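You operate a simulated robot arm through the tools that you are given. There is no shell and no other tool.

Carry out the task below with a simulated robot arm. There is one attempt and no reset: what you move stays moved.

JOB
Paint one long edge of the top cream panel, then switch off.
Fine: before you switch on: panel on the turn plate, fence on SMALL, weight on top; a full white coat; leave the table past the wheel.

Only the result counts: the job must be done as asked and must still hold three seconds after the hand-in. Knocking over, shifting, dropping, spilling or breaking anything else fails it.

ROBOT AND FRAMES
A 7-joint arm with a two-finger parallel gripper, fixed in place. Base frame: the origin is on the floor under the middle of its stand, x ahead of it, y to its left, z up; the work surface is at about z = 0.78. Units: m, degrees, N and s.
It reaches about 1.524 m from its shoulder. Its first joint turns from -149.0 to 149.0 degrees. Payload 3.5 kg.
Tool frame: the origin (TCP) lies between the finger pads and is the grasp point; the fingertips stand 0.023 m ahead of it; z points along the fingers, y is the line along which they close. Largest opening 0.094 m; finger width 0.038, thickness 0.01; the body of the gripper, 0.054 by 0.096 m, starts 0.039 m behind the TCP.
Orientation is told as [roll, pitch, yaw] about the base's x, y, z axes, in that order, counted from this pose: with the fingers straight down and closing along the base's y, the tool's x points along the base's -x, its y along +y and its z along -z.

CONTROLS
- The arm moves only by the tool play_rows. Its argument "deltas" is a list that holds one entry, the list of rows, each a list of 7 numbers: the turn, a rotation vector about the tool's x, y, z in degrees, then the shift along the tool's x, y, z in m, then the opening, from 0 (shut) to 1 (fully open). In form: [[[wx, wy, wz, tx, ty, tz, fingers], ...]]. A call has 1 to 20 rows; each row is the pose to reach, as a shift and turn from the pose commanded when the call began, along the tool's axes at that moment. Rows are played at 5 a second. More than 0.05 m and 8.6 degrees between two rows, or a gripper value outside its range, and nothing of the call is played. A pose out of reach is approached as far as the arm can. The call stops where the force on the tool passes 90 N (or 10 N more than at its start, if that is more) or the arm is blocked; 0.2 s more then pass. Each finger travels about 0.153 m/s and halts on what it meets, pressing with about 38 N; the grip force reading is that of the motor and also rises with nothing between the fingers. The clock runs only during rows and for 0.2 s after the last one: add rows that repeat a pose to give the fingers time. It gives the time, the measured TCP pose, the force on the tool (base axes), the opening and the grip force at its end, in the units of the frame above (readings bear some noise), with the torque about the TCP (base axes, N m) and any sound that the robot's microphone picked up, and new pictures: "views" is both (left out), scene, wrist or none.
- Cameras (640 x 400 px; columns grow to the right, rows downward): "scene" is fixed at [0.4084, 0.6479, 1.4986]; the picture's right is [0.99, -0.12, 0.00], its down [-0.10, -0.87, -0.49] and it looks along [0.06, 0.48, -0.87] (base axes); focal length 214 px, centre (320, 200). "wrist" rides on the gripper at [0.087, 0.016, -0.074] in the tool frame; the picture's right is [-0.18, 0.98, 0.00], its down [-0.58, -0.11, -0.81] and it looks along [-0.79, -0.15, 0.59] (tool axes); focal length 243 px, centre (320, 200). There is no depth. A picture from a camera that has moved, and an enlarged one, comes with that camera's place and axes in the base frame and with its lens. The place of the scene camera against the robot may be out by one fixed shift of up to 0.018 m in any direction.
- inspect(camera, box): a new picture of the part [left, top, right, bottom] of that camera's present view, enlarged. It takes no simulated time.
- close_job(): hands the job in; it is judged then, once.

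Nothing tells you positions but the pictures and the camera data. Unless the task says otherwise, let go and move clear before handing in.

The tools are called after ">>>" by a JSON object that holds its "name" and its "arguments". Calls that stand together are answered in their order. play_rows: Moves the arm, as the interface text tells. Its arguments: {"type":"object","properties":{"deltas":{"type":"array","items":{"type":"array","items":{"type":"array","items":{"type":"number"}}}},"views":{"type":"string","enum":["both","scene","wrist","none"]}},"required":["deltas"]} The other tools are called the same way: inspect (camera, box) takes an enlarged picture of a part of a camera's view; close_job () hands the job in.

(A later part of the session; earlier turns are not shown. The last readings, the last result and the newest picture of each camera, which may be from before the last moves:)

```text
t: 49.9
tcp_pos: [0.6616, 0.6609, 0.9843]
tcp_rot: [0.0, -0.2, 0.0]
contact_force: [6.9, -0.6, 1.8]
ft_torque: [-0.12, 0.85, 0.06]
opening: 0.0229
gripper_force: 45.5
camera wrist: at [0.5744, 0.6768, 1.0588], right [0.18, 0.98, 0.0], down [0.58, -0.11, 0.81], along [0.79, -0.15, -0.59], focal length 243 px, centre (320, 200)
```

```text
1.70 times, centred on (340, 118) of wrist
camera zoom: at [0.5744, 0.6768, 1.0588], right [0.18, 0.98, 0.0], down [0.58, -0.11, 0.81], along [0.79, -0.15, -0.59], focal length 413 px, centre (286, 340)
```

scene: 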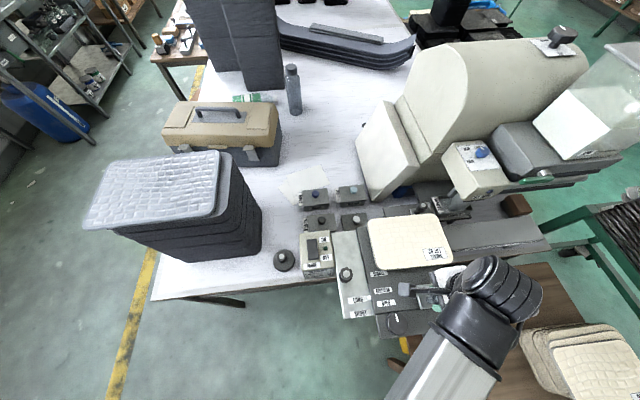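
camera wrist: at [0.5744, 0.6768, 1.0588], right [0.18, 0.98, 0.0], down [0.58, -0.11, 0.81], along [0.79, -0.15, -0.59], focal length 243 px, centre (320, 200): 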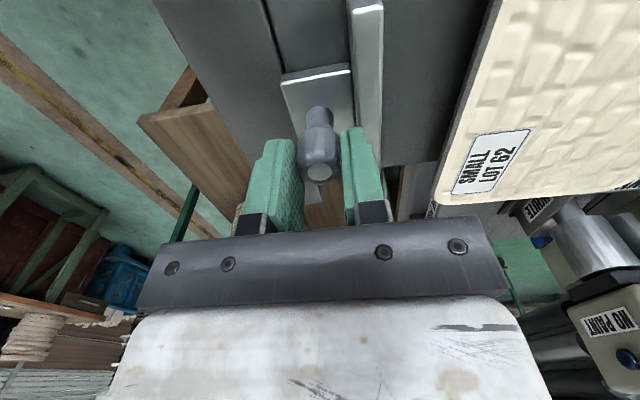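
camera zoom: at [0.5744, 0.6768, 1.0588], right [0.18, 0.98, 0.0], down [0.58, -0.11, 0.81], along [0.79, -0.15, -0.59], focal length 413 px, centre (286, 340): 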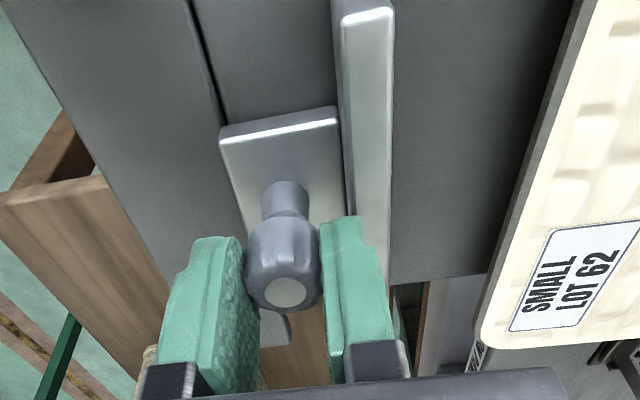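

The fence slides freely with the knob. I'll continue to SMALL, about 46 mm further, slowly because the bar will square the panel at the end.

>>> {"name": "play_rows", "arguments": {"deltas": [[[0, 0, 0, -0.0008, 0.008, 0, 0], [0, 0, 0, -0.0015, 0.016, 0, 0], [0, 0, 0, -0.002, 0.024, 0, 0], [0, 0, 0, -0.002, 0.031, 0, 0], [0, 0, 0, -0.002, 0.036, 0, 0], [0, 0, 0, -0.002, 0.04, 0, 0]]]}}

>>> {"name": "inspect", "arguments": {"camera": "wrist", "box": [180, 0, 500, 235]}}

>>> {"name": "inspect", "arguments": {"camera": "scene", "box": [340, 190, 500, 320]}}

```text
t: 51.3
tcp_pos: [0.6622, 0.7002, 0.9841]
tcp_rot: [0.0, -0.1, 0.1]
contact_force: [-6.1, -1.9, 2.4]
ft_torque: [-0.09, -0.18, 0.0]
opening: 0.0227
gripper_force: 45.0
camera wrist: at [0.5755, 0.7171, 1.059], right [0.18, 0.98, 0.0], down [0.58, -0.11, 0.81], along [0.79, -0.15, -0.59], focal length 243 px, centre (320, 200)
```

scene: 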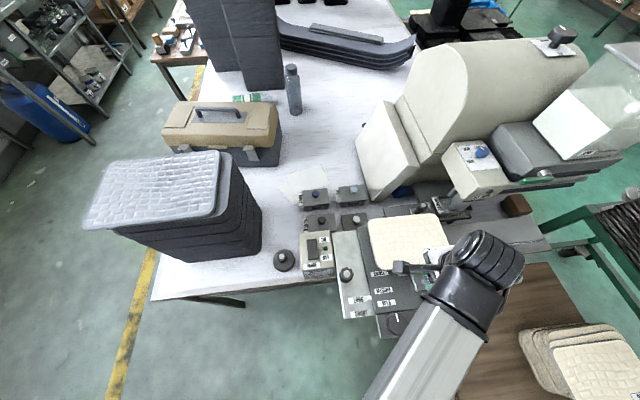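
wrist: 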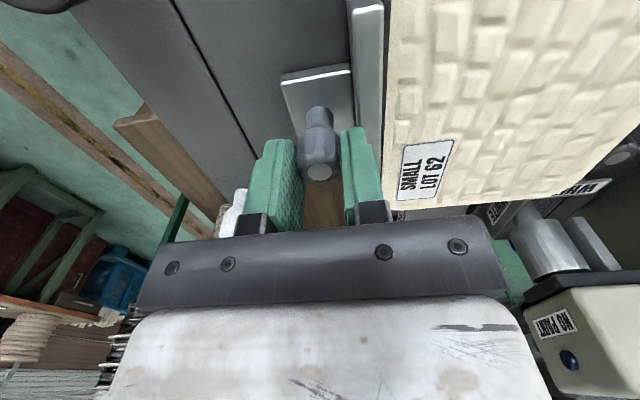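

```text
1.70 times, centred on (340, 118) of wrist
camera zoom: at [0.5755, 0.7171, 1.059], right [0.18, 0.98, 0.0], down [0.58, -0.11, 0.81], along [0.79, -0.15, -0.59], focal length 413 px, centre (286, 340)
```

zoom: 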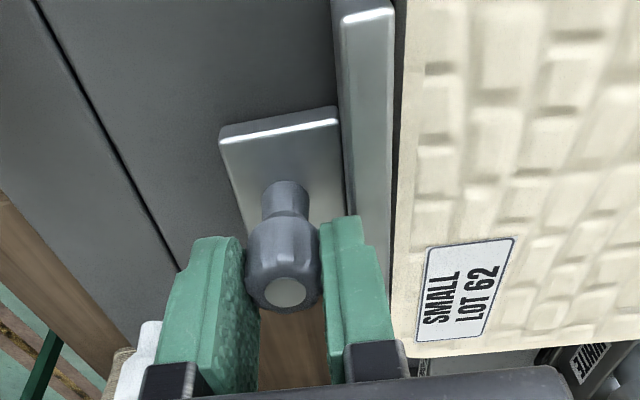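

```text
3.08 times, centred on (420, 255) of scene
camera zoom: at [0.4084, 0.6479, 1.4986], right [0.99, -0.12, 0.0], down [-0.1, -0.87, -0.49], along [0.06, 0.48, -0.87], focal length 660 px, centre (12, 31)
```

zoom: 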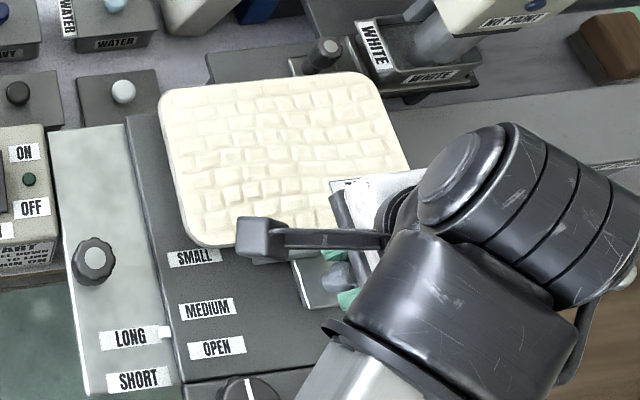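

The fence bar is just reaching the panel edge. I'll move the last 7 mm to the SMALL line.

>>> {"name": "play_rows", "arguments": {"deltas": [[[0, 0, 0, 0.0005, 0.002, 0, 0], [0, 0, 0, 0.001, 0.0045, 0, 0], [0, 0, 0, 0.001, 0.007, 0, 0], [0, 0, 0, 0.001, 0.007, 0, 0]]]}}

>>> {"name": "inspect", "arguments": {"camera": "wrist", "box": [180, 0, 500, 235]}}

>>> {"name": "inspect", "arguments": {"camera": "scene", "box": [340, 190, 500, 320]}}

```text
t: 52.3
tcp_pos: [0.6611, 0.7063, 0.985]
tcp_rot: [-0.1, 0.0, 0.0]
contact_force: [-2.5, -9.8, 1.9]
ft_torque: [-0.22, 0.6, -0.01]
opening: 0.0226
gripper_force: 45.3
camera wrist: at [0.575, 0.7231, 1.0589], right [0.18, 0.98, 0.0], down [0.58, -0.11, 0.81], along [0.79, -0.15, -0.59], focal length 243 px, centre (320, 200)
```

scene: 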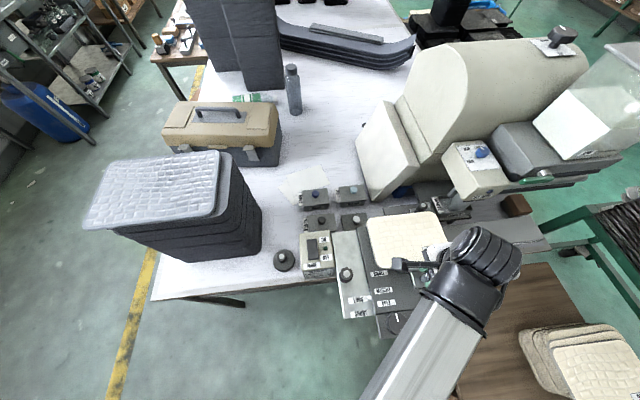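
wrist: 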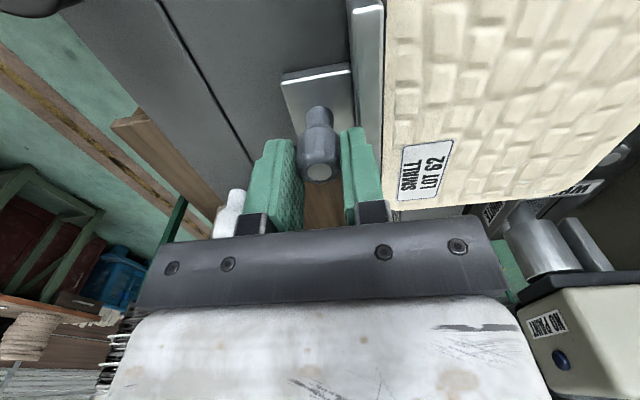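

```text
1.70 times, centred on (340, 118) of wrist
camera zoom: at [0.575, 0.7231, 1.0589], right [0.18, 0.98, 0.0], down [0.58, -0.11, 0.81], along [0.79, -0.15, -0.59], focal length 413 px, centre (286, 340)
```

zoom: 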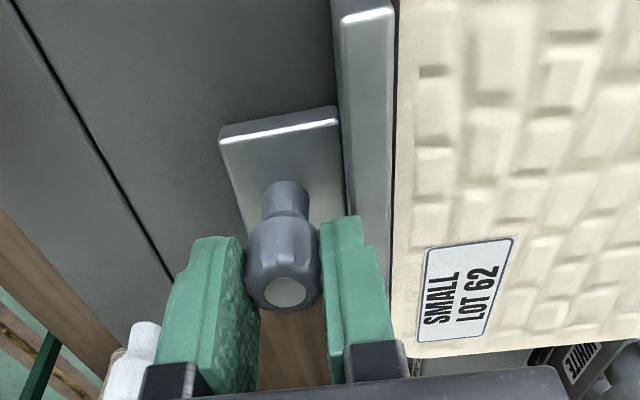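

```text
3.08 times, centred on (420, 255) of scene
camera zoom: at [0.4084, 0.6479, 1.4986], right [0.99, -0.12, 0.0], down [-0.1, -0.87, -0.49], along [0.06, 0.48, -0.87], focal length 660 px, centre (12, 31)
```

zoom: 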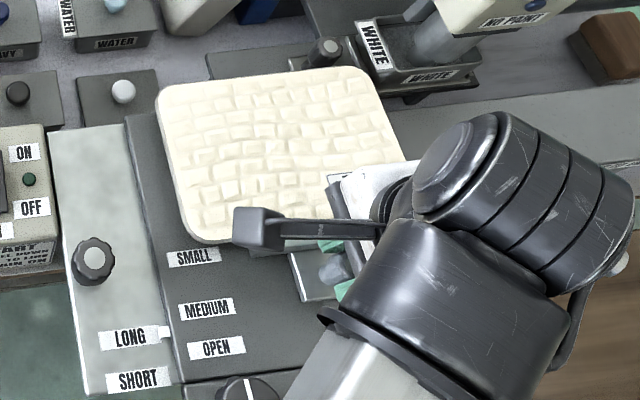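

The bar has squared the panel and the reading shows about 10 N of push. I'll release, rise, and check the bar against the SMALL mark from above.

>>> {"name": "play_rows", "arguments": {"deltas": [[[0, 0, 0, 0, 0, 0, 0.35], [0, 0, 0, 0, 0, 0, 0.55], [0, 0, 0, 0, 0, -0.03, 0.55], [0, 0, 0, 0.03, 0, -0.07, 0.55], [0, 0, 0, 0.07, 0, -0.11, 0.55], [0, 0, 0, 0.1, 0, -0.13, 0.55]]]}}

>>> {"name": "inspect", "arguments": {"camera": "wrist", "box": [200, 0, 440, 150]}}

>>> {"name": "inspect", "arguments": {"camera": "scene", "box": [340, 190, 500, 320]}}

```text
refused: row 5 steps farther than a row can; nothing moved
```

```text
2.67 times, centred on (320, 75) of wrist
camera zoom: at [0.575, 0.7231, 1.0589], right [0.18, 0.98, 0.0], down [0.58, -0.11, 0.81], along [0.79, -0.15, -0.59], focal length 647 px, centre (320, 533)
```

zoom: 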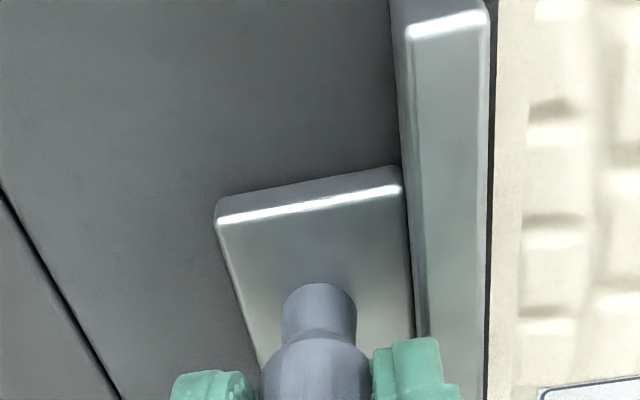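

```text
3.08 times, centred on (420, 255) of scene
camera zoom: at [0.4084, 0.6479, 1.4986], right [0.99, -0.12, 0.0], down [-0.1, -0.87, -0.49], along [0.06, 0.48, -0.87], focal length 660 px, centre (12, 31)
```

zoom: 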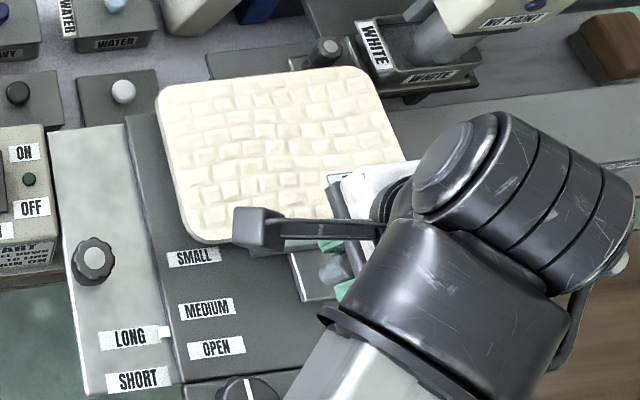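

That move was refused because one step was too large. I'll repeat it with smaller steps.

>>> {"name": "play_rows", "arguments": {"deltas": [[[0, 0, 0, 0, 0, 0, 0.35], [0, 0, 0, 0, 0, 0, 0.55], [0, 0, 0, 0, 0, -0.03, 0.55], [0, 0, 0, 0.02, 0, -0.06, 0.55], [0, 0, 0, 0.045, 0, -0.09, 0.55], [0, 0, 0, 0.07, 0, -0.11, 0.55], [0, 0, 0, 0.1, 0, -0.13, 0.55]]]}}

>>> {"name": "inspect", "arguments": {"camera": "wrist", "box": [200, 0, 440, 150]}}

>>> {"name": "inspect", "arguments": {"camera": "scene", "box": [340, 190, 500, 320]}}

```text
t: 53.9
tcp_pos: [0.5603, 0.706, 1.1141]
tcp_rot: [0.0, -0.1, 0.0]
contact_force: [0.3, -0.1, 0.2]
ft_torque: [-0.05, -0.01, 0.03]
opening: 0.0516
gripper_force: 0.0
camera wrist: at [0.4742, 0.7237, 1.1881], right [0.18, 0.98, 0.0], down [0.58, -0.11, 0.81], along [0.79, -0.15, -0.59], focal length 243 px, centre (320, 200)
```

scene: 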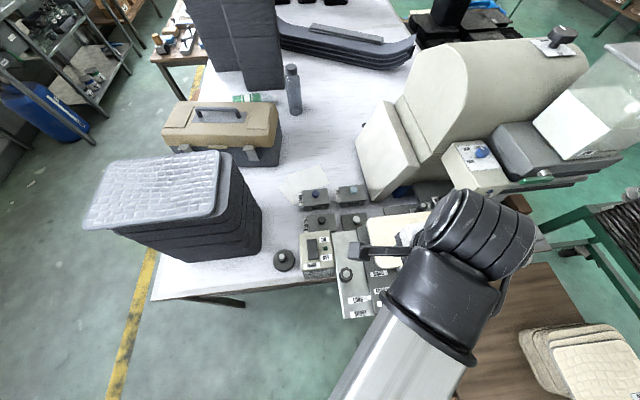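
wrist: 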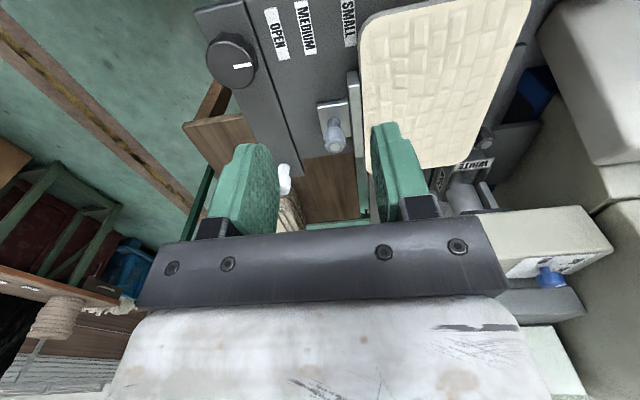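

```text
2.67 times, centred on (320, 75) of wrist
camera zoom: at [0.4742, 0.7237, 1.1881], right [0.18, 0.98, 0.0], down [0.58, -0.11, 0.81], along [0.79, -0.15, -0.59], focal length 647 px, centre (320, 533)
```

zoom: 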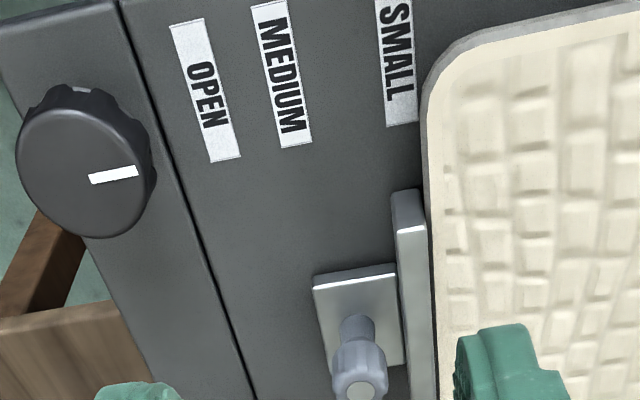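

```text
3.08 times, centred on (420, 255) of scene
camera zoom: at [0.4084, 0.6479, 1.4986], right [0.99, -0.12, 0.0], down [-0.1, -0.87, -0.49], along [0.06, 0.48, -0.87], focal length 660 px, centre (12, 31)
```

zoom: 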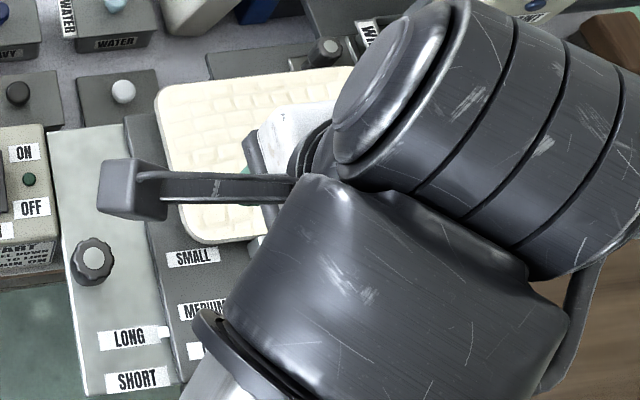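

The bar's centre is at y ≈ 0.735, on the SMALL mark, and the panel edge lies along it. Next is the weight at the left, which sits near a tall stack of grey panels, so I'll measure both in the scene view.

>>> {"name": "inspect", "arguments": {"camera": "scene", "box": [160, 130, 320, 300]}}

>>> {"name": "inspect", "arguments": {"camera": "scene", "box": [255, 235, 335, 285]}}

>>> {"name": "inspect", "arguments": {"camera": "scene", "box": [60, 130, 290, 274]}}

```text
2.35 times, centred on (240, 215) of scene
camera zoom: at [0.4084, 0.6479, 1.4986], right [0.99, -0.12, 0.0], down [-0.1, -0.87, -0.49], along [0.06, 0.48, -0.87], focal length 505 px, centre (508, 165)
```

zoom: 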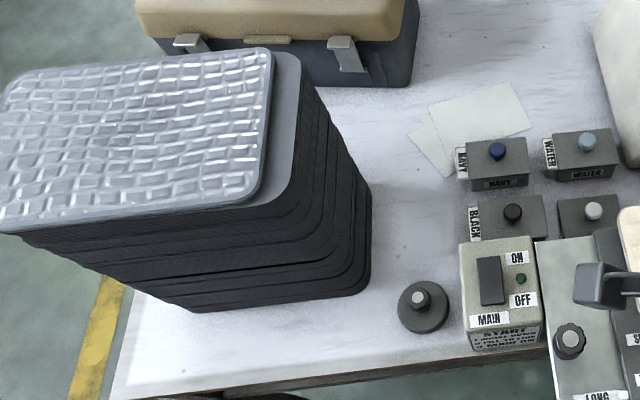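

```text
8.00 times, centred on (295, 260) of scene
camera zoom: at [0.4084, 0.6479, 1.4986], right [0.99, -0.12, 0.0], down [-0.1, -0.87, -0.49], along [0.06, 0.48, -0.87], focal length 1716 px, centre (520, -280)
```

zoom: 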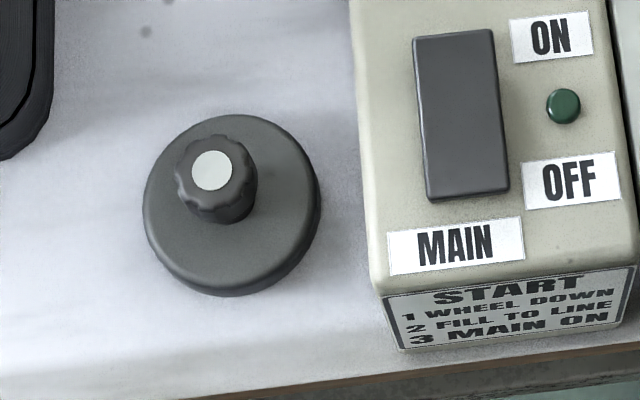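

```text
2.78 times, centred on (175, 202) of scene
camera zoom: at [0.4084, 0.6479, 1.4986], right [0.99, -0.12, 0.0], down [-0.1, -0.87, -0.49], along [0.06, 0.48, -0.87], focal length 596 px, centre (723, 194)
```

zoom: 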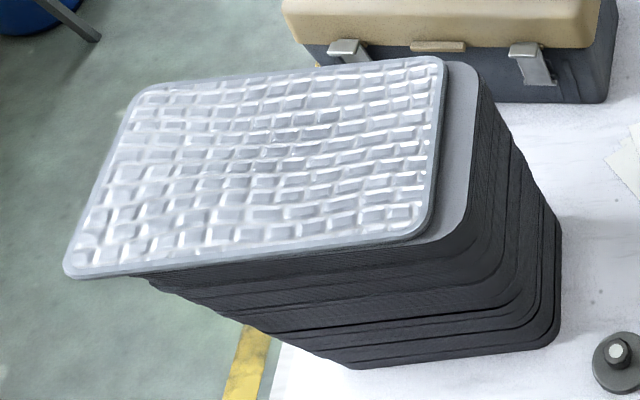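

The weight's knob cap is at about (0.302, 0.829, 0.856), and the grey stack's corner is near (0.225, 0.87), up to z ≈ 1.09. I'll go above the weight with yaw +35° so the camera swings away from the stack.

>>> {"name": "play_rows", "arguments": {"deltas": [[[0, 0, -2, 0.035, 0.015, -0.004, 0.6], [0, 0, -7, 0.072, 0.033, -0.006, 0.6], [0, 0, -12, 0.109, 0.052, -0.006, 0.6], [0, 0, -18, 0.146, 0.07, -0.006, 0.6], [0, 0, -24, 0.183, 0.087, -0.006, 0.6], [0, 0, -30, 0.22, 0.105, -0.006, 0.6], [0, 0, -35, 0.258, 0.123, -0.006, 0.6], [0, 0, -35, 0.258, 0.123, -0.006, 0.6]]]}}

>>> {"name": "inspect", "arguments": {"camera": "scene", "box": [160, 130, 340, 300]}}

```text
t: 55.7
tcp_pos: [0.3022, 0.8315, 1.118]
tcp_rot: [-0.1, -0.1, 35.1]
contact_force: [-0.1, 0.0, 0.3]
ft_torque: [0.02, -0.03, 0.01]
opening: 0.0565
gripper_force: 0.0
camera wrist: at [0.2228, 0.7958, 1.1928], right [-0.41, 0.91, 0.0], down [0.54, 0.25, 0.81], along [0.74, 0.33, -0.59], focal length 243 px, centre (320, 200)
```

scene: 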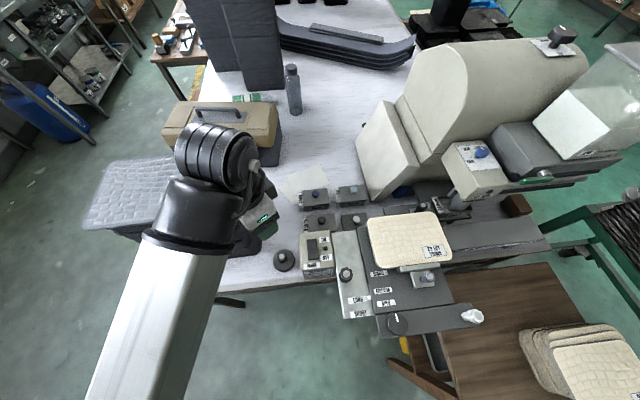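
wrist: 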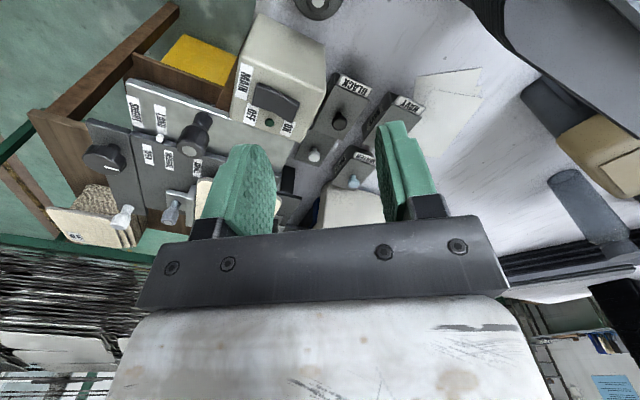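

```text
2.35 times, centred on (250, 215) of scene
camera zoom: at [0.4084, 0.6479, 1.4986], right [0.99, -0.12, 0.0], down [-0.1, -0.87, -0.49], along [0.06, 0.48, -0.87], focal length 505 px, centre (485, 165)
```

zoom: 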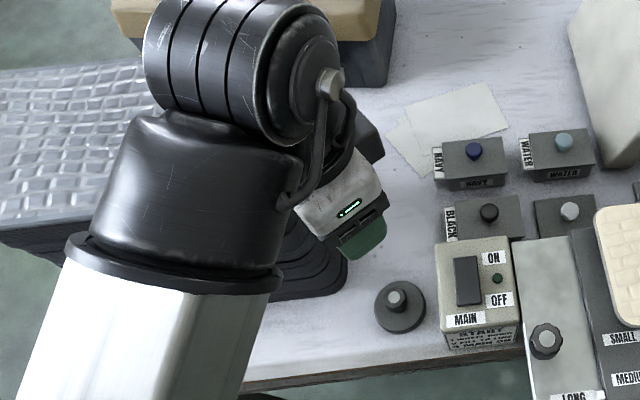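

The top edge of the wrist view shows the weight's knob where predicted. I'll check it closely before descending.

>>> {"name": "inspect", "arguments": {"camera": "wrist", "box": [260, 0, 380, 75]}}

```text
5.33 times, centred on (320, 38) of wrist
camera zoom: at [0.2228, 0.7958, 1.1928], right [-0.41, 0.91, 0.0], down [0.54, 0.25, 0.81], along [0.74, 0.33, -0.59], focal length 1294 px, centre (320, 1067)
```

zoom: 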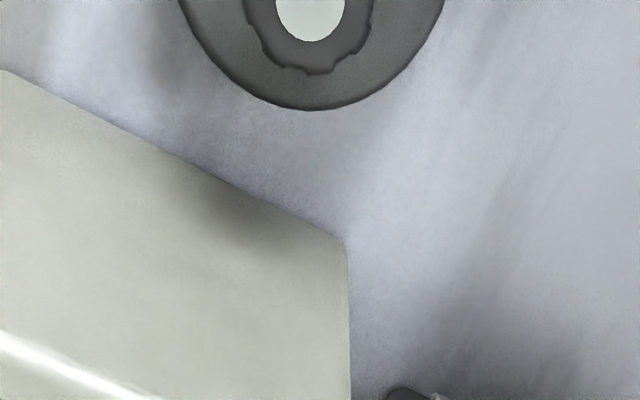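

The knob is within 2 mm of the gripper axis. I'll descend around it.

>>> {"name": "play_rows", "arguments": {"deltas": [[[0, 0, 0, 0, 0, 0.045, 0.6], [0, 0, 0, 0, 0, 0.09, 0.6], [0, 0, 0, 0, 0, 0.135, 0.6], [0, 0, 0, 0, 0, 0.18, 0.6], [0, 0, 0, 0, 0, 0.22, 0.6], [0, 0, 0, 0, 0, 0.25, 0.6], [0, 0, 0, 0, 0, 0.263, 0.6]]]}}

>>> {"name": "inspect", "arguments": {"camera": "scene", "box": [200, 190, 340, 290]}}

```text
t: 57.3
tcp_pos: [0.303, 0.8296, 0.8566]
tcp_rot: [-0.1, -0.1, 35.0]
contact_force: [0.0, 0.7, 0.0]
ft_torque: [-0.02, 0.03, 0.03]
opening: 0.0563
gripper_force: 0.0
camera wrist: at [0.2238, 0.7934, 0.9311], right [-0.41, 0.91, 0.0], down [0.54, 0.24, 0.81], along [0.74, 0.33, -0.59], focal length 243 px, centre (320, 200)
```

scene: 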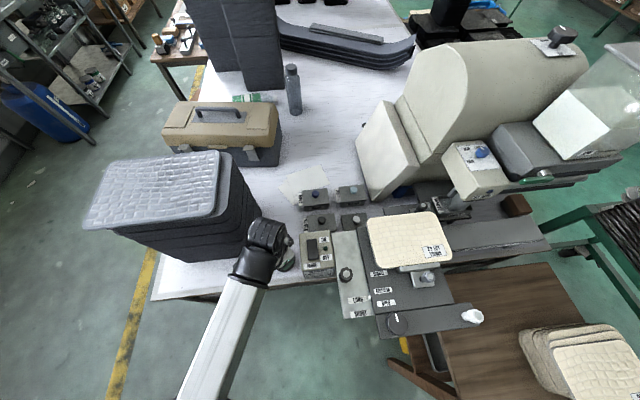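
wrist: 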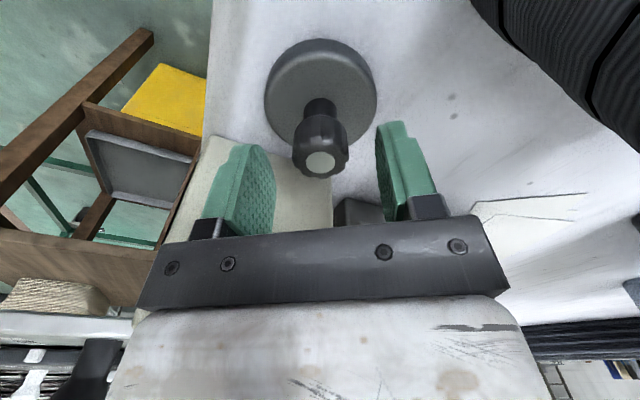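

```text
4.00 times, centred on (270, 240) of scene
camera zoom: at [0.4084, 0.6479, 1.4986], right [0.99, -0.12, 0.0], down [-0.1, -0.87, -0.49], along [0.06, 0.48, -0.87], focal length 858 px, centre (520, 40)
```

zoom: 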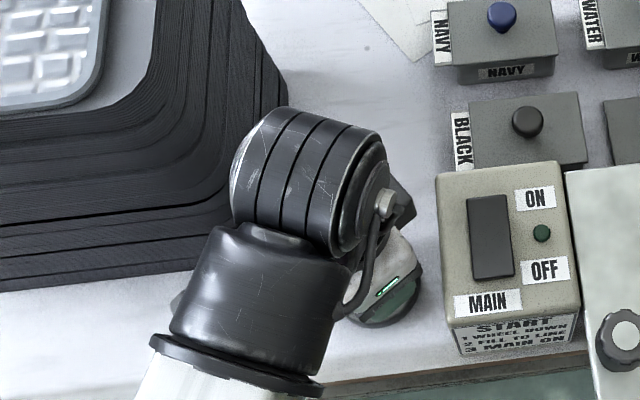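

No contact so far, and the knob is between the fingers. I'll go down another 18 mm and close on it.

>>> {"name": "play_rows", "arguments": {"deltas": [[[0, 0, 0, 0, 0, 0.01, 0.6], [0, 0, 0, 0, 0, 0.0186, 0.6], [0, 0, 0, 0, 0, 0.0186, 0.4], [0, 0, 0, 0, 0, 0.0186, 0.2], [0, 0, 0, 0, 0, 0.0186, 0.0], [0, 0, 0, 0, 0, 0.0186, 0.0], [0, 0, 0, 0, 0, 0.0186, 0.0]]]}}

```text
t: 58.9
tcp_pos: [0.3028, 0.8287, 0.8386]
tcp_rot: [0.0, -0.1, 35.0]
contact_force: [-0.5, 1.2, 0.4]
ft_torque: [0.06, 0.02, -0.03]
opening: 0.0291
gripper_force: 37.8
camera wrist: at [0.2234, 0.793, 0.9131], right [-0.41, 0.91, 0.0], down [0.54, 0.24, 0.81], along [0.74, 0.33, -0.59], focal length 243 px, centre (320, 200)
```

scene: 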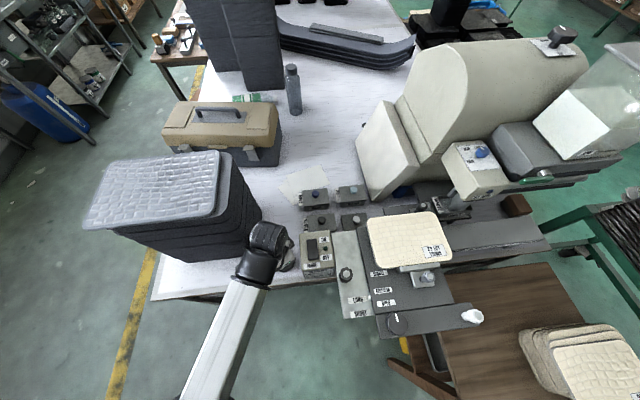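
wrist: 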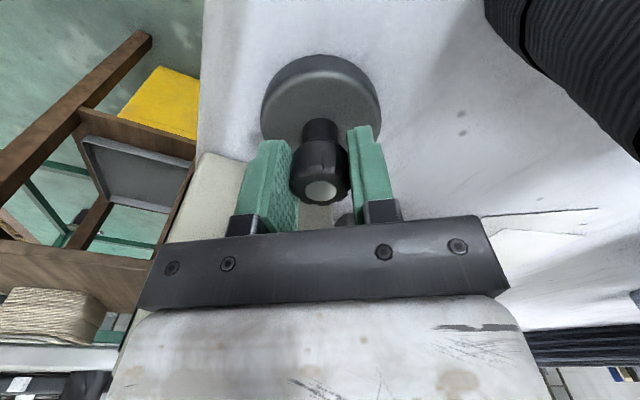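

The weight's knob is gripped at 29 mm. I'll lift straight up and check that it holds.

>>> {"name": "play_rows", "arguments": {"deltas": [[[0, 0, 0, 0, 0, -0.01, 0], [0, 0, 0, 0, 0, -0.03, 0], [0, 0, 0, 0, 0, -0.07, 0], [0, 0, 0, 0, 0, -0.11, 0], [0, 0, 0, 0, 0, -0.15, 0], [0, 0, 0, 0, 0, -0.19, 0], [0, 0, 0, 0, 0, -0.24, 0], [0, 0, 0, 0, 0, -0.27, 0]]]}}

```text
t: 60.7
tcp_pos: [0.3019, 0.8307, 1.1091]
tcp_rot: [-0.1, 0.0, 35.1]
contact_force: [-0.8, -1.0, -5.8]
ft_torque: [0.01, -0.03, 0.01]
opening: 0.0292
gripper_force: 37.8
camera wrist: at [0.2221, 0.7943, 1.1831], right [-0.41, 0.91, 0.0], down [0.54, 0.25, 0.81], along [0.74, 0.33, -0.59], focal length 243 px, centre (320, 200)
```

scene: 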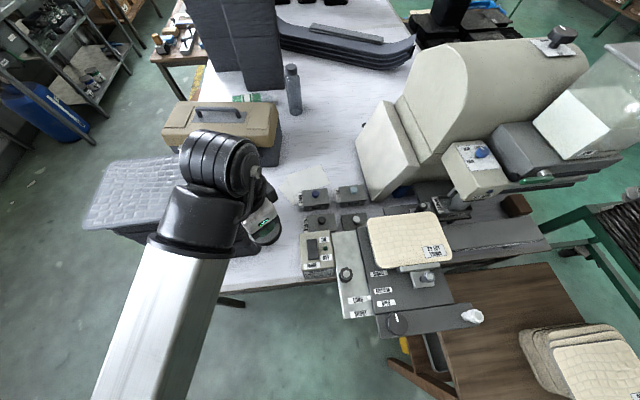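
wrist: 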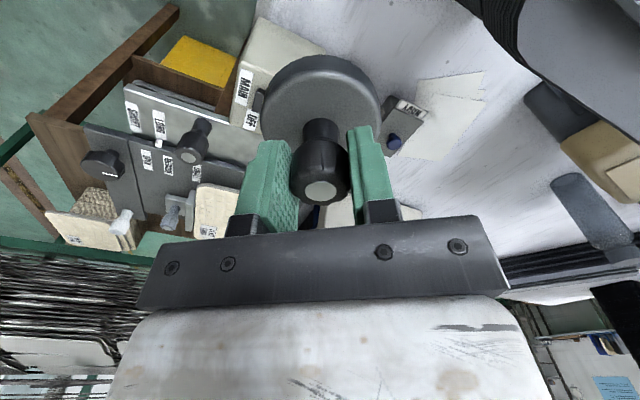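

The weight holds, at about 0.6 kg. I'll measure the panel's position on the plate from the scene before placing the weight.

>>> {"name": "inspect", "arguments": {"camera": "scene", "box": [340, 190, 500, 290]}}

>>> {"name": "inspect", "arguments": {"camera": "scene", "box": [360, 240, 500, 330]}}

```text
4.00 times, centred on (420, 240) of scene
camera zoom: at [0.4084, 0.6479, 1.4986], right [0.99, -0.12, 0.0], down [-0.1, -0.87, -0.49], along [0.06, 0.48, -0.87], focal length 858 px, centre (-80, 40)
```

zoom: 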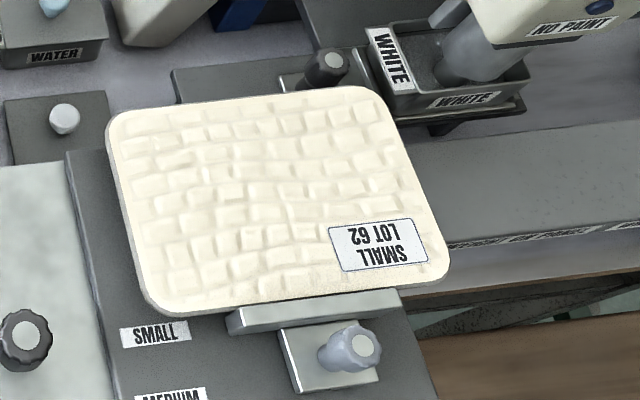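

```text
4.44 times, centred on (430, 285) of scene
camera zoom: at [0.4084, 0.6479, 1.4986], right [0.99, -0.12, 0.0], down [-0.1, -0.87, -0.49], along [0.06, 0.48, -0.87], focal length 953 px, centre (-169, -178)
```

zoom: 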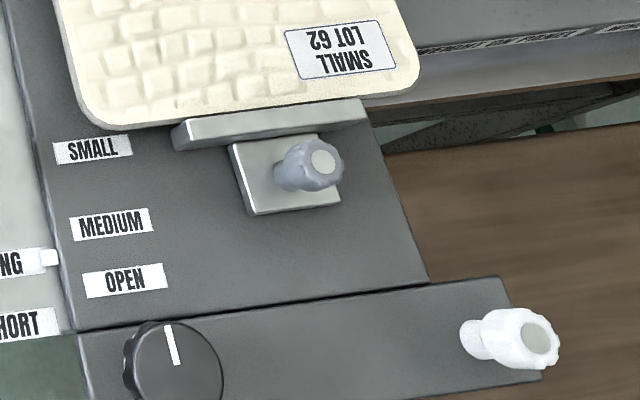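

The panel is square to the fence, with its centre at about (0.654, 0.810). I'll carry the weight over it, turning back to yaw 0 on the way.

>>> {"name": "play_rows", "arguments": {"deltas": [[[0, 0, 4, -0.034, -0.027, -0.004, 0], [0, 0, 8.5, -0.068, -0.054, -0.004, 0], [0, 0, 13, -0.103, -0.081, -0.004, 0], [0, 0, 17.5, -0.137, -0.108, -0.004, 0], [0, 0, 22, -0.171, -0.135, -0.004, 0], [0, 0, 26.5, -0.205, -0.162, -0.004, 0], [0, 0, 31, -0.24, -0.189, -0.004, 0], [0, 0, 35, -0.2738, -0.2158, -0.004, 0], [0, 0, 35, -0.2738, -0.2158, -0.004, 0]]]}}

>>> {"name": "inspect", "arguments": {"camera": "wrist", "box": [160, 0, 480, 200]}}

```text
t: 62.7
tcp_pos: [0.6508, 0.8095, 1.1131]
tcp_rot: [0.0, -0.2, -0.1]
contact_force: [0.8, -0.2, -5.0]
ft_torque: [0.02, -0.02, -0.05]
opening: 0.0291
gripper_force: 38.0
camera wrist: at [0.5644, 0.8274, 1.1873], right [0.18, 0.98, 0.0], down [0.58, -0.11, 0.81], along [0.79, -0.15, -0.59], focal length 243 px, centre (320, 200)
```

scene: 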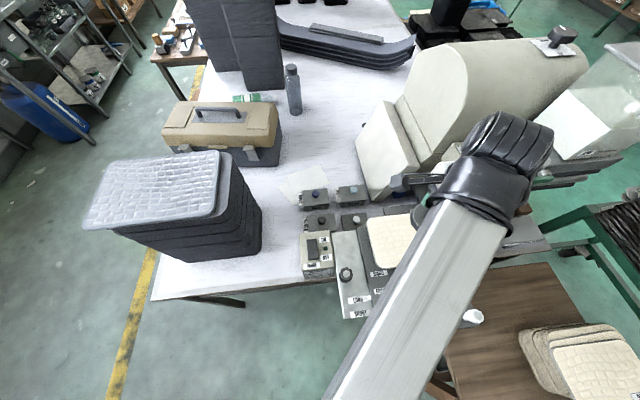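
wrist: 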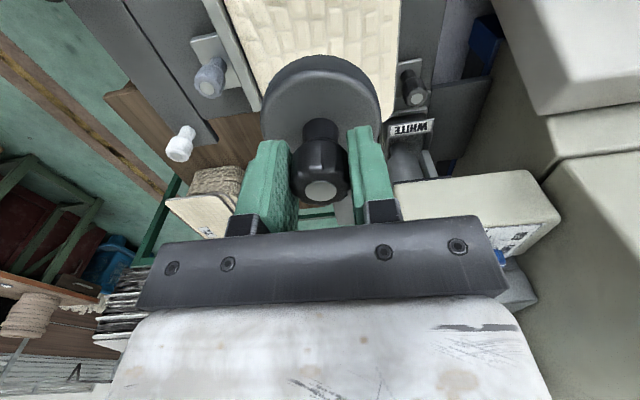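

```text
2.00 times, centred on (320, 100) of wrist
camera zoom: at [0.5644, 0.8274, 1.1873], right [0.18, 0.98, 0.0], down [0.58, -0.11, 0.81], along [0.79, -0.15, -0.59], focal length 485 px, centre (320, 400)
```

zoom: 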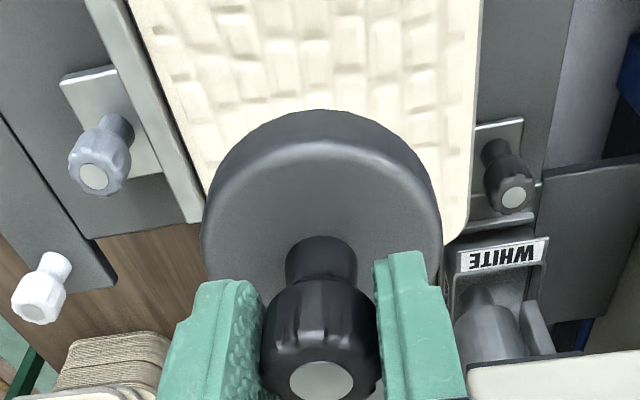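

I'm above the panel centre. I'll lower the weight to just above the panel, then in small steps.

>>> {"name": "play_rows", "arguments": {"deltas": [[[0, 0, 0, 0, 0, 0.035, 0], [0, 0, 0, 0, 0, 0.07, 0], [0, 0, 0, 0, 0, 0.095, 0], [0, 0, 0, 0, 0, 0.103, 0], [0, 0, 0, 0, 0, 0.103, 0]]]}}

>>> {"name": "inspect", "arguments": {"camera": "wrist", "box": [160, 0, 480, 200]}}

```text
t: 63.9
tcp_pos: [0.6502, 0.8111, 1.0086]
tcp_rot: [-0.1, -0.1, 0.0]
contact_force: [-1.0, -0.6, -5.6]
ft_torque: [0.03, 0.02, -0.01]
opening: 0.029
gripper_force: 37.7
camera wrist: at [0.5633, 0.8282, 1.0833], right [0.18, 0.98, 0.0], down [0.58, -0.11, 0.81], along [0.79, -0.15, -0.59], focal length 243 px, centre (320, 200)
```

scene: 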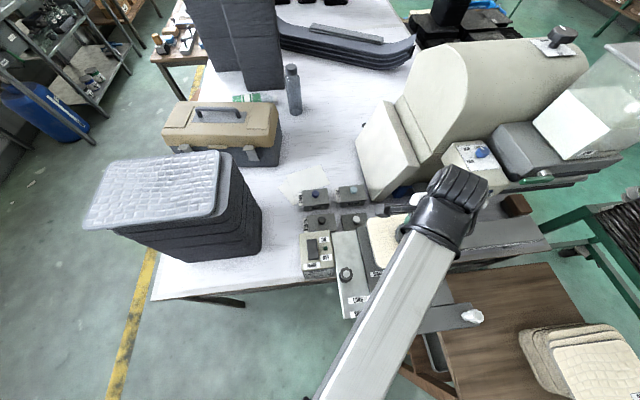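
wrist: 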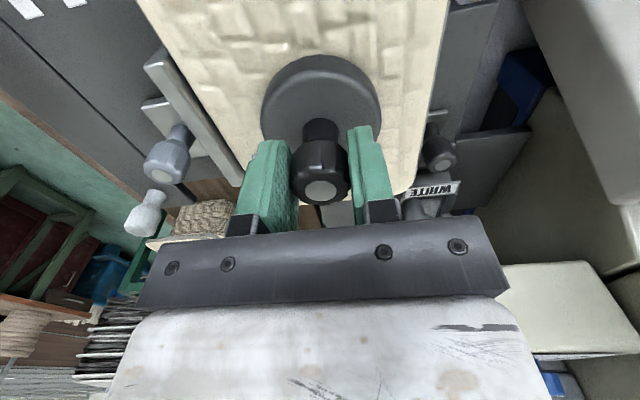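

```text
2.00 times, centred on (320, 100) of wrist
camera zoom: at [0.5633, 0.8282, 1.0833], right [0.18, 0.98, 0.0], down [0.58, -0.11, 0.81], along [0.79, -0.15, -0.59], focal length 485 px, centre (320, 400)
```

zoom: 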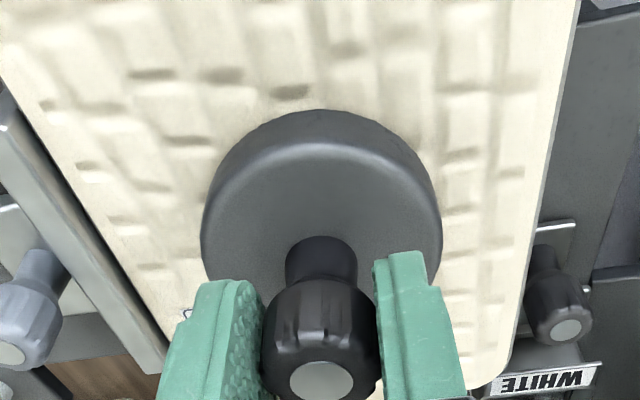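

Still hanging free. I'll lower a few more millimetres until the load comes off.

>>> {"name": "play_rows", "arguments": {"deltas": [[[0, 0, 0, 0, 0, 0.002, 0], [0, 0, 0, 0, 0, 0.004, 0], [0, 0, 0, 0, 0, 0.004, 0]]], "views": "none"}}

```text
t: 64.7
tcp_pos: [0.6507, 0.8106, 1.0076]
tcp_rot: [0.1, -0.2, 0.1]
contact_force: [0.6, 3.3, 19.5]
ft_torque: [-0.01, 0.15, -0.01]
opening: 0.0292
gripper_force: 38.2
```

The weight is now resting on the panel, with slightly too much push. I'll ease up about 2 mm and release.

>>> {"name": "play_rows", "arguments": {"deltas": [[[0, 0, 0, 0, 0, -0.0015, 0], [0, 0, 0, 0, 0, -0.0022, 0], [0, 0, 0, 0, 0, -0.0022, 0]]], "views": "none"}}

```text
t: 65.5
tcp_pos: [0.6494, 0.8112, 1.0075]
tcp_rot: [0.1, -0.2, 0.0]
contact_force: [-1.7, 2.7, 2.0]
ft_torque: [0.15, 0.09, 0.0]
opening: 0.0291
gripper_force: 37.8
```

>>> {"name": "play_rows", "arguments": {"deltas": [[[0, 0, 0, 0, 0, 0, 0.36], [0, 0, 0, 0, 0, 0, 0.45], [0, 0, 0, 0, 0, 0, 0.6], [0, 0, 0, 0, 0, -0.02, 0.6], [0, 0, 0, 0, 0, -0.05, 0.6], [0, 0, 0, 0, 0, -0.09, 0.6], [0, 0, 0, 0.04, 0, -0.12, 0.6], [0, 0, 0, 0.08, 0, -0.13, 0.6]]]}}

>>> {"name": "inspect", "arguments": {"camera": "wrist", "box": [200, 0, 480, 175]}}

```text
t: 67.3
tcp_pos: [0.5717, 0.8102, 1.1372]
tcp_rot: [0.0, -0.1, 0.0]
contact_force: [0.5, -0.6, 0.1]
ft_torque: [-0.02, -0.02, 0.0]
opening: 0.0564
gripper_force: 0.1
camera wrist: at [0.4847, 0.8276, 1.2113], right [0.18, 0.98, 0.0], down [0.58, -0.11, 0.81], along [0.79, -0.15, -0.59], focal length 243 px, centre (320, 200)
```

scene: 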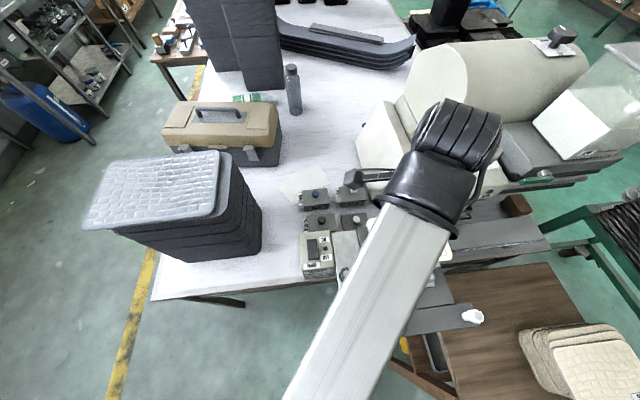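
wrist: 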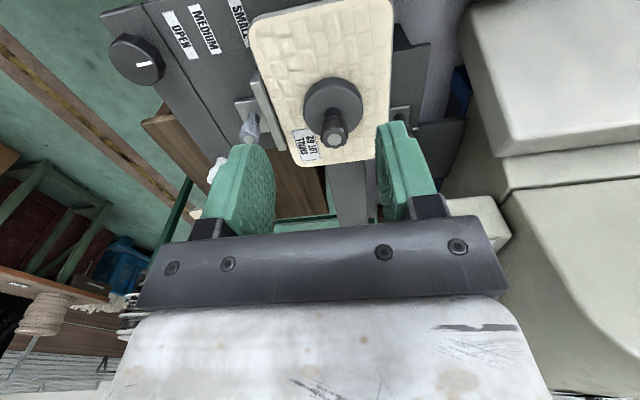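

```text
2.29 times, centred on (340, 88) of wrist
camera zoom: at [0.4847, 0.8276, 1.2113], right [0.18, 0.98, 0.0], down [0.58, -0.11, 0.81], along [0.79, -0.15, -0.59], focal length 555 px, centre (274, 457)
```

zoom: 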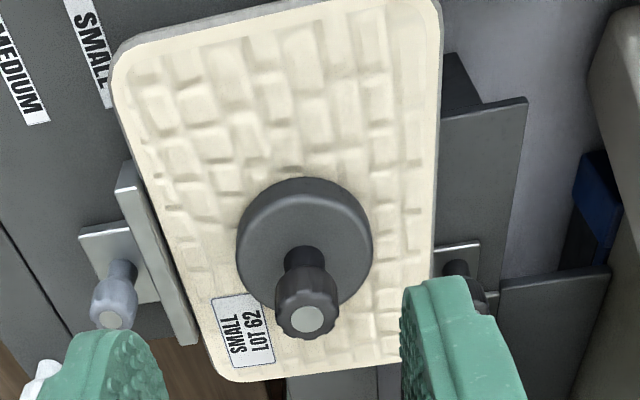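

The weight sits on the panel, centred. Next is the paint, so I'll go back to the front with the gripper horizontal to study the valve lever and the trough closely.

>>> {"name": "play_rows", "arguments": {"deltas": [[[0, 0, 0, -0.02, -0.045, 0, 0.3], [0, 0, 0, -0.04, -0.09, 0, 0.3], [0, 0, 0, -0.06, -0.135, 0, 0.3], [0, 0, 0, -0.08, -0.175, 0, 0.3], [-8, 0, 0, -0.1, -0.2, 0, 0.3], [-16, 0, 0, -0.12, -0.22, 0, 0.3], [-24, 0, 0, -0.14, -0.23, 0.005, 0.3], [-32, 0, 0, -0.155, -0.23, 0.01, 0.3], [-40, 0, 0, -0.17, -0.23, 0.015, 0.3], [-48, 0, 0, -0.185, -0.23, 0.02, 0.3], [-56, 0, 0, -0.2, -0.23, 0.025, 0.3], [-64, 0, 0, -0.215, -0.23, 0.027, 0.3], [-72, 0, 0, -0.228, -0.23, 0.027, 0.3], [-80, 0, 0, -0.228, -0.23, 0.027, 0.3], [-85, 0, 0, -0.228, -0.23, 0.027, 0.3], [-90, 0, 0, -0.228, -0.23, 0.027, 0.3]]]}}

>>> {"name": "inspect", "arguments": {"camera": "wrist", "box": [240, 30, 440, 155]}}

>>> {"name": "inspect", "arguments": {"camera": "wrist", "box": [140, 0, 340, 125]}}

>>> {"name": "inspect", "arguments": {"camera": "scene", "box": [425, 190, 475, 221]}}

```text
t: 70.7
tcp_pos: [0.7986, 0.58, 1.112]
tcp_rot: [90.0, -0.1, 0.0]
contact_force: [0.0, 0.0, 0.2]
ft_torque: [0.02, 0.03, -0.03]
opening: 0.0282
gripper_force: 0.1
camera wrist: at [0.7128, 0.5066, 1.1276], right [0.18, 0.0, 0.98], down [0.58, -0.81, -0.11], along [0.79, 0.59, -0.15], focal length 243 px, centre (320, 200)
```

scene: 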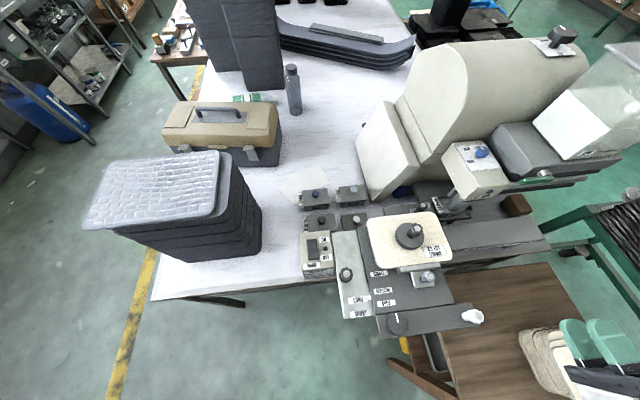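
wrist: 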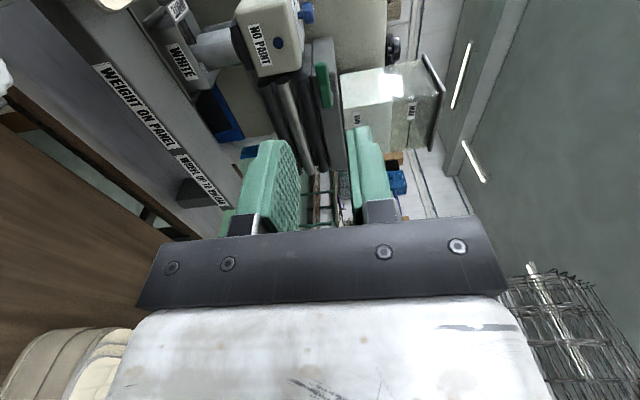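

```text
3.20 times, centred on (340, 92) of wrist
camera zoom: at [0.7128, 0.5066, 1.1276], right [0.18, 0.0, 0.98], down [0.58, -0.81, -0.11], along [0.79, 0.59, -0.15], focal length 776 px, centre (256, 544)
```

zoom: 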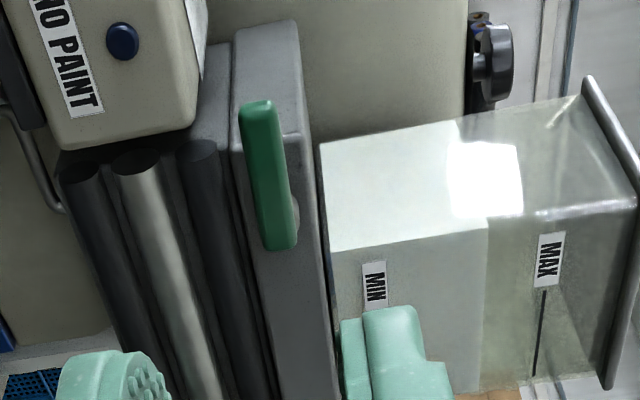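

```text
3.20 times, centred on (240, 62) of wrist
camera zoom: at [0.7128, 0.5066, 1.1276], right [0.18, 0.0, 0.98], down [0.58, -0.81, -0.11], along [0.79, 0.59, -0.15], focal length 776 px, centre (576, 640)
```

zoom: 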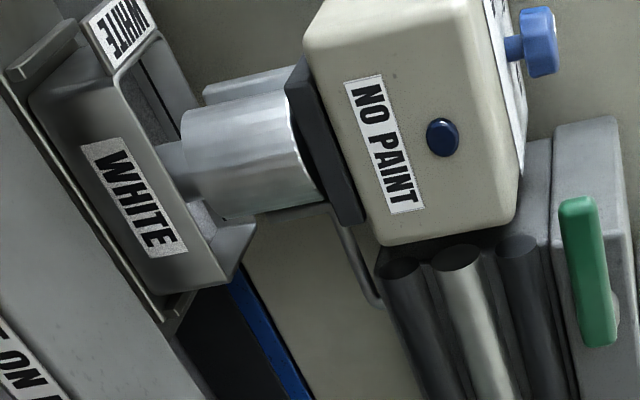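

```text
12.80 times, centred on (450, 206) of scene
camera zoom: at [0.4084, 0.6479, 1.4986], right [0.99, -0.12, 0.0], down [-0.1, -0.87, -0.49], along [0.06, 0.48, -0.87], focal length 2745 px, centre (-1344, 130)
```

zoom: 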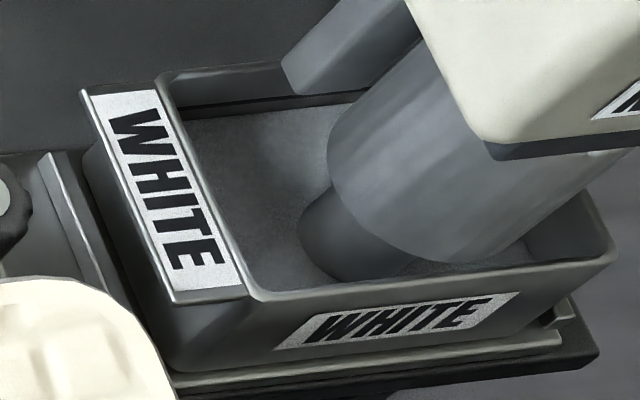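

The wheel turns on a vertical axis below the NO PAINT head and dips into the empty trough. The lever lies flat against the tank base, with its hub at its right end. Before filling, I'll set the coat dial. I'll roll the hand so the camera is on top, which gives a view down onto the dial.

>>> {"name": "play_rows", "arguments": {"deltas": [[[0, 0, 8, 0, 0, 0, 0.3], [0, 0, 16, 0, 0, 0, 0.3], [0, 0, 24, 0, 0, 0, 0.3], [0, 0, 32, 0, 0, 0, 0.3], [0, 0, 40, 0, 0, 0, 0.3], [0, 0, 48, 0, 0, 0, 0.3], [0, 0, 56, 0, 0, 0, 0.3], [0, 0, 64, 0, 0, 0, 0.3], [0, 0, 72, 0, 0, 0, 0.3], [0, 0, 80, 0, 0, 0, 0.3], [0, 0, 85, 0, 0, 0, 0.3], [0, 0, 90, 0, 0, 0, 0.3]]]}}

```text
t: 73.3
tcp_pos: [0.7978, 0.5805, 1.1113]
tcp_rot: [32.2, 90.0, -57.8]
contact_force: [0.3, 0.6, -0.5]
ft_torque: [0.04, -0.01, 0.01]
opening: 0.0282
gripper_force: 0.1
camera wrist: at [0.8151, 0.5069, 1.198], right [0.98, 0.0, -0.18], down [-0.11, -0.81, -0.58], along [-0.15, 0.59, -0.79], focal length 243 px, centre (320, 200)
```

scene: 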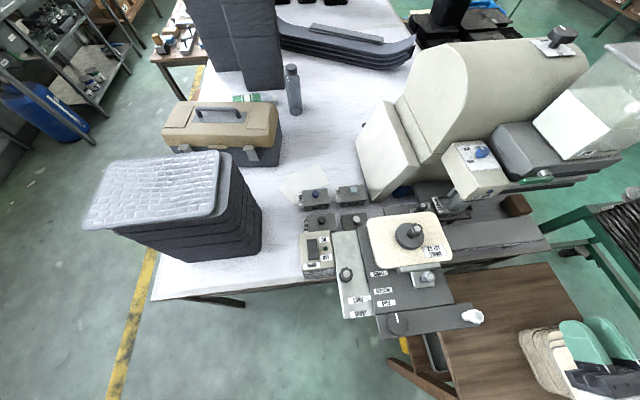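
wrist: 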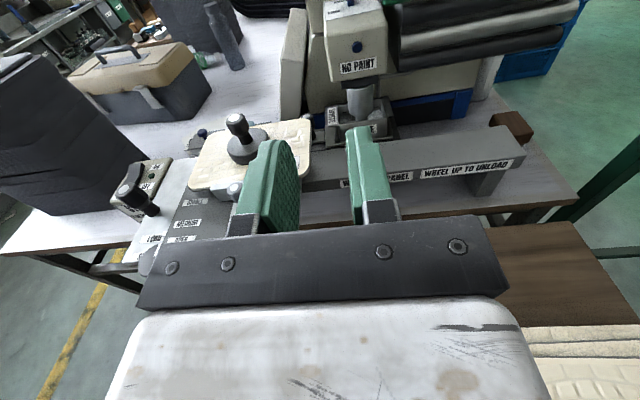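

This gives a natural upright view of the machine. I'll zoom in on the head, wheel and trough from here.

>>> {"name": "inspect", "arguments": {"camera": "wrist", "box": [280, 0, 480, 125]}}

>>> {"name": "inspect", "arguments": {"camera": "wrist", "box": [310, 70, 410, 140]}}

>>> {"name": "inspect", "arguments": {"camera": "wrist", "box": [170, 90, 330, 230]}}

```text
3.20 times, centred on (380, 62) of wrist
camera zoom: at [0.8151, 0.5069, 1.198], right [0.98, 0.0, -0.18], down [-0.11, -0.81, -0.58], along [-0.15, 0.59, -0.79], focal length 776 px, centre (128, 640)
```

zoom: 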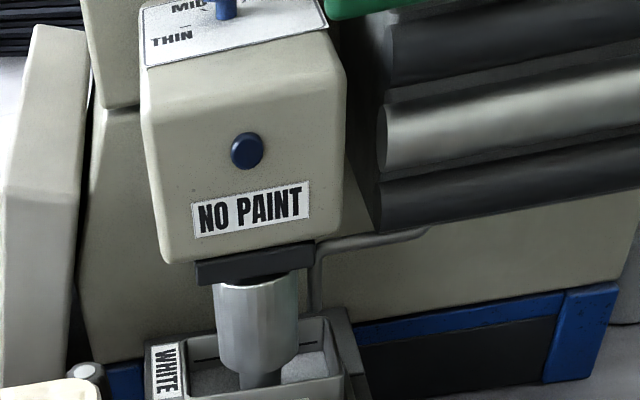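

```text
5.71 times, centred on (360, 105) of wrist
camera zoom: at [0.8151, 0.5069, 1.198], right [0.98, 0.0, -0.18], down [-0.11, -0.81, -0.58], along [-0.15, 0.59, -0.79], focal length 1386 px, centre (91, 743)
```

zoom: 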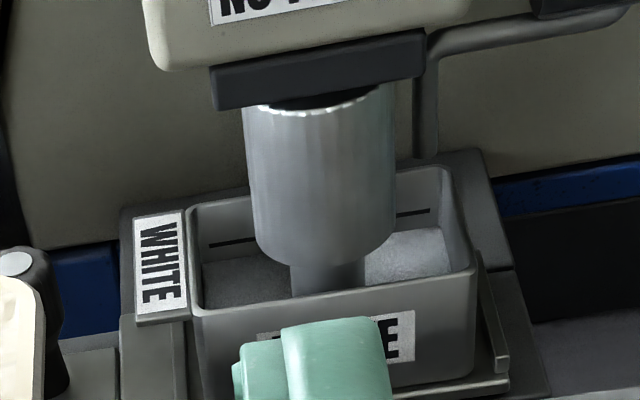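

```text
2.86 times, centred on (250, 160) of wrist
camera zoom: at [0.8151, 0.5069, 1.198], right [0.98, 0.0, -0.18], down [-0.11, -0.81, -0.58], along [-0.15, 0.59, -0.79], focal length 693 px, centre (520, 314)
```

zoom: 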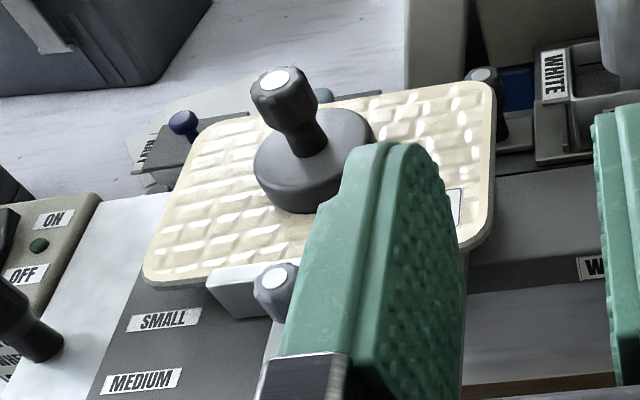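

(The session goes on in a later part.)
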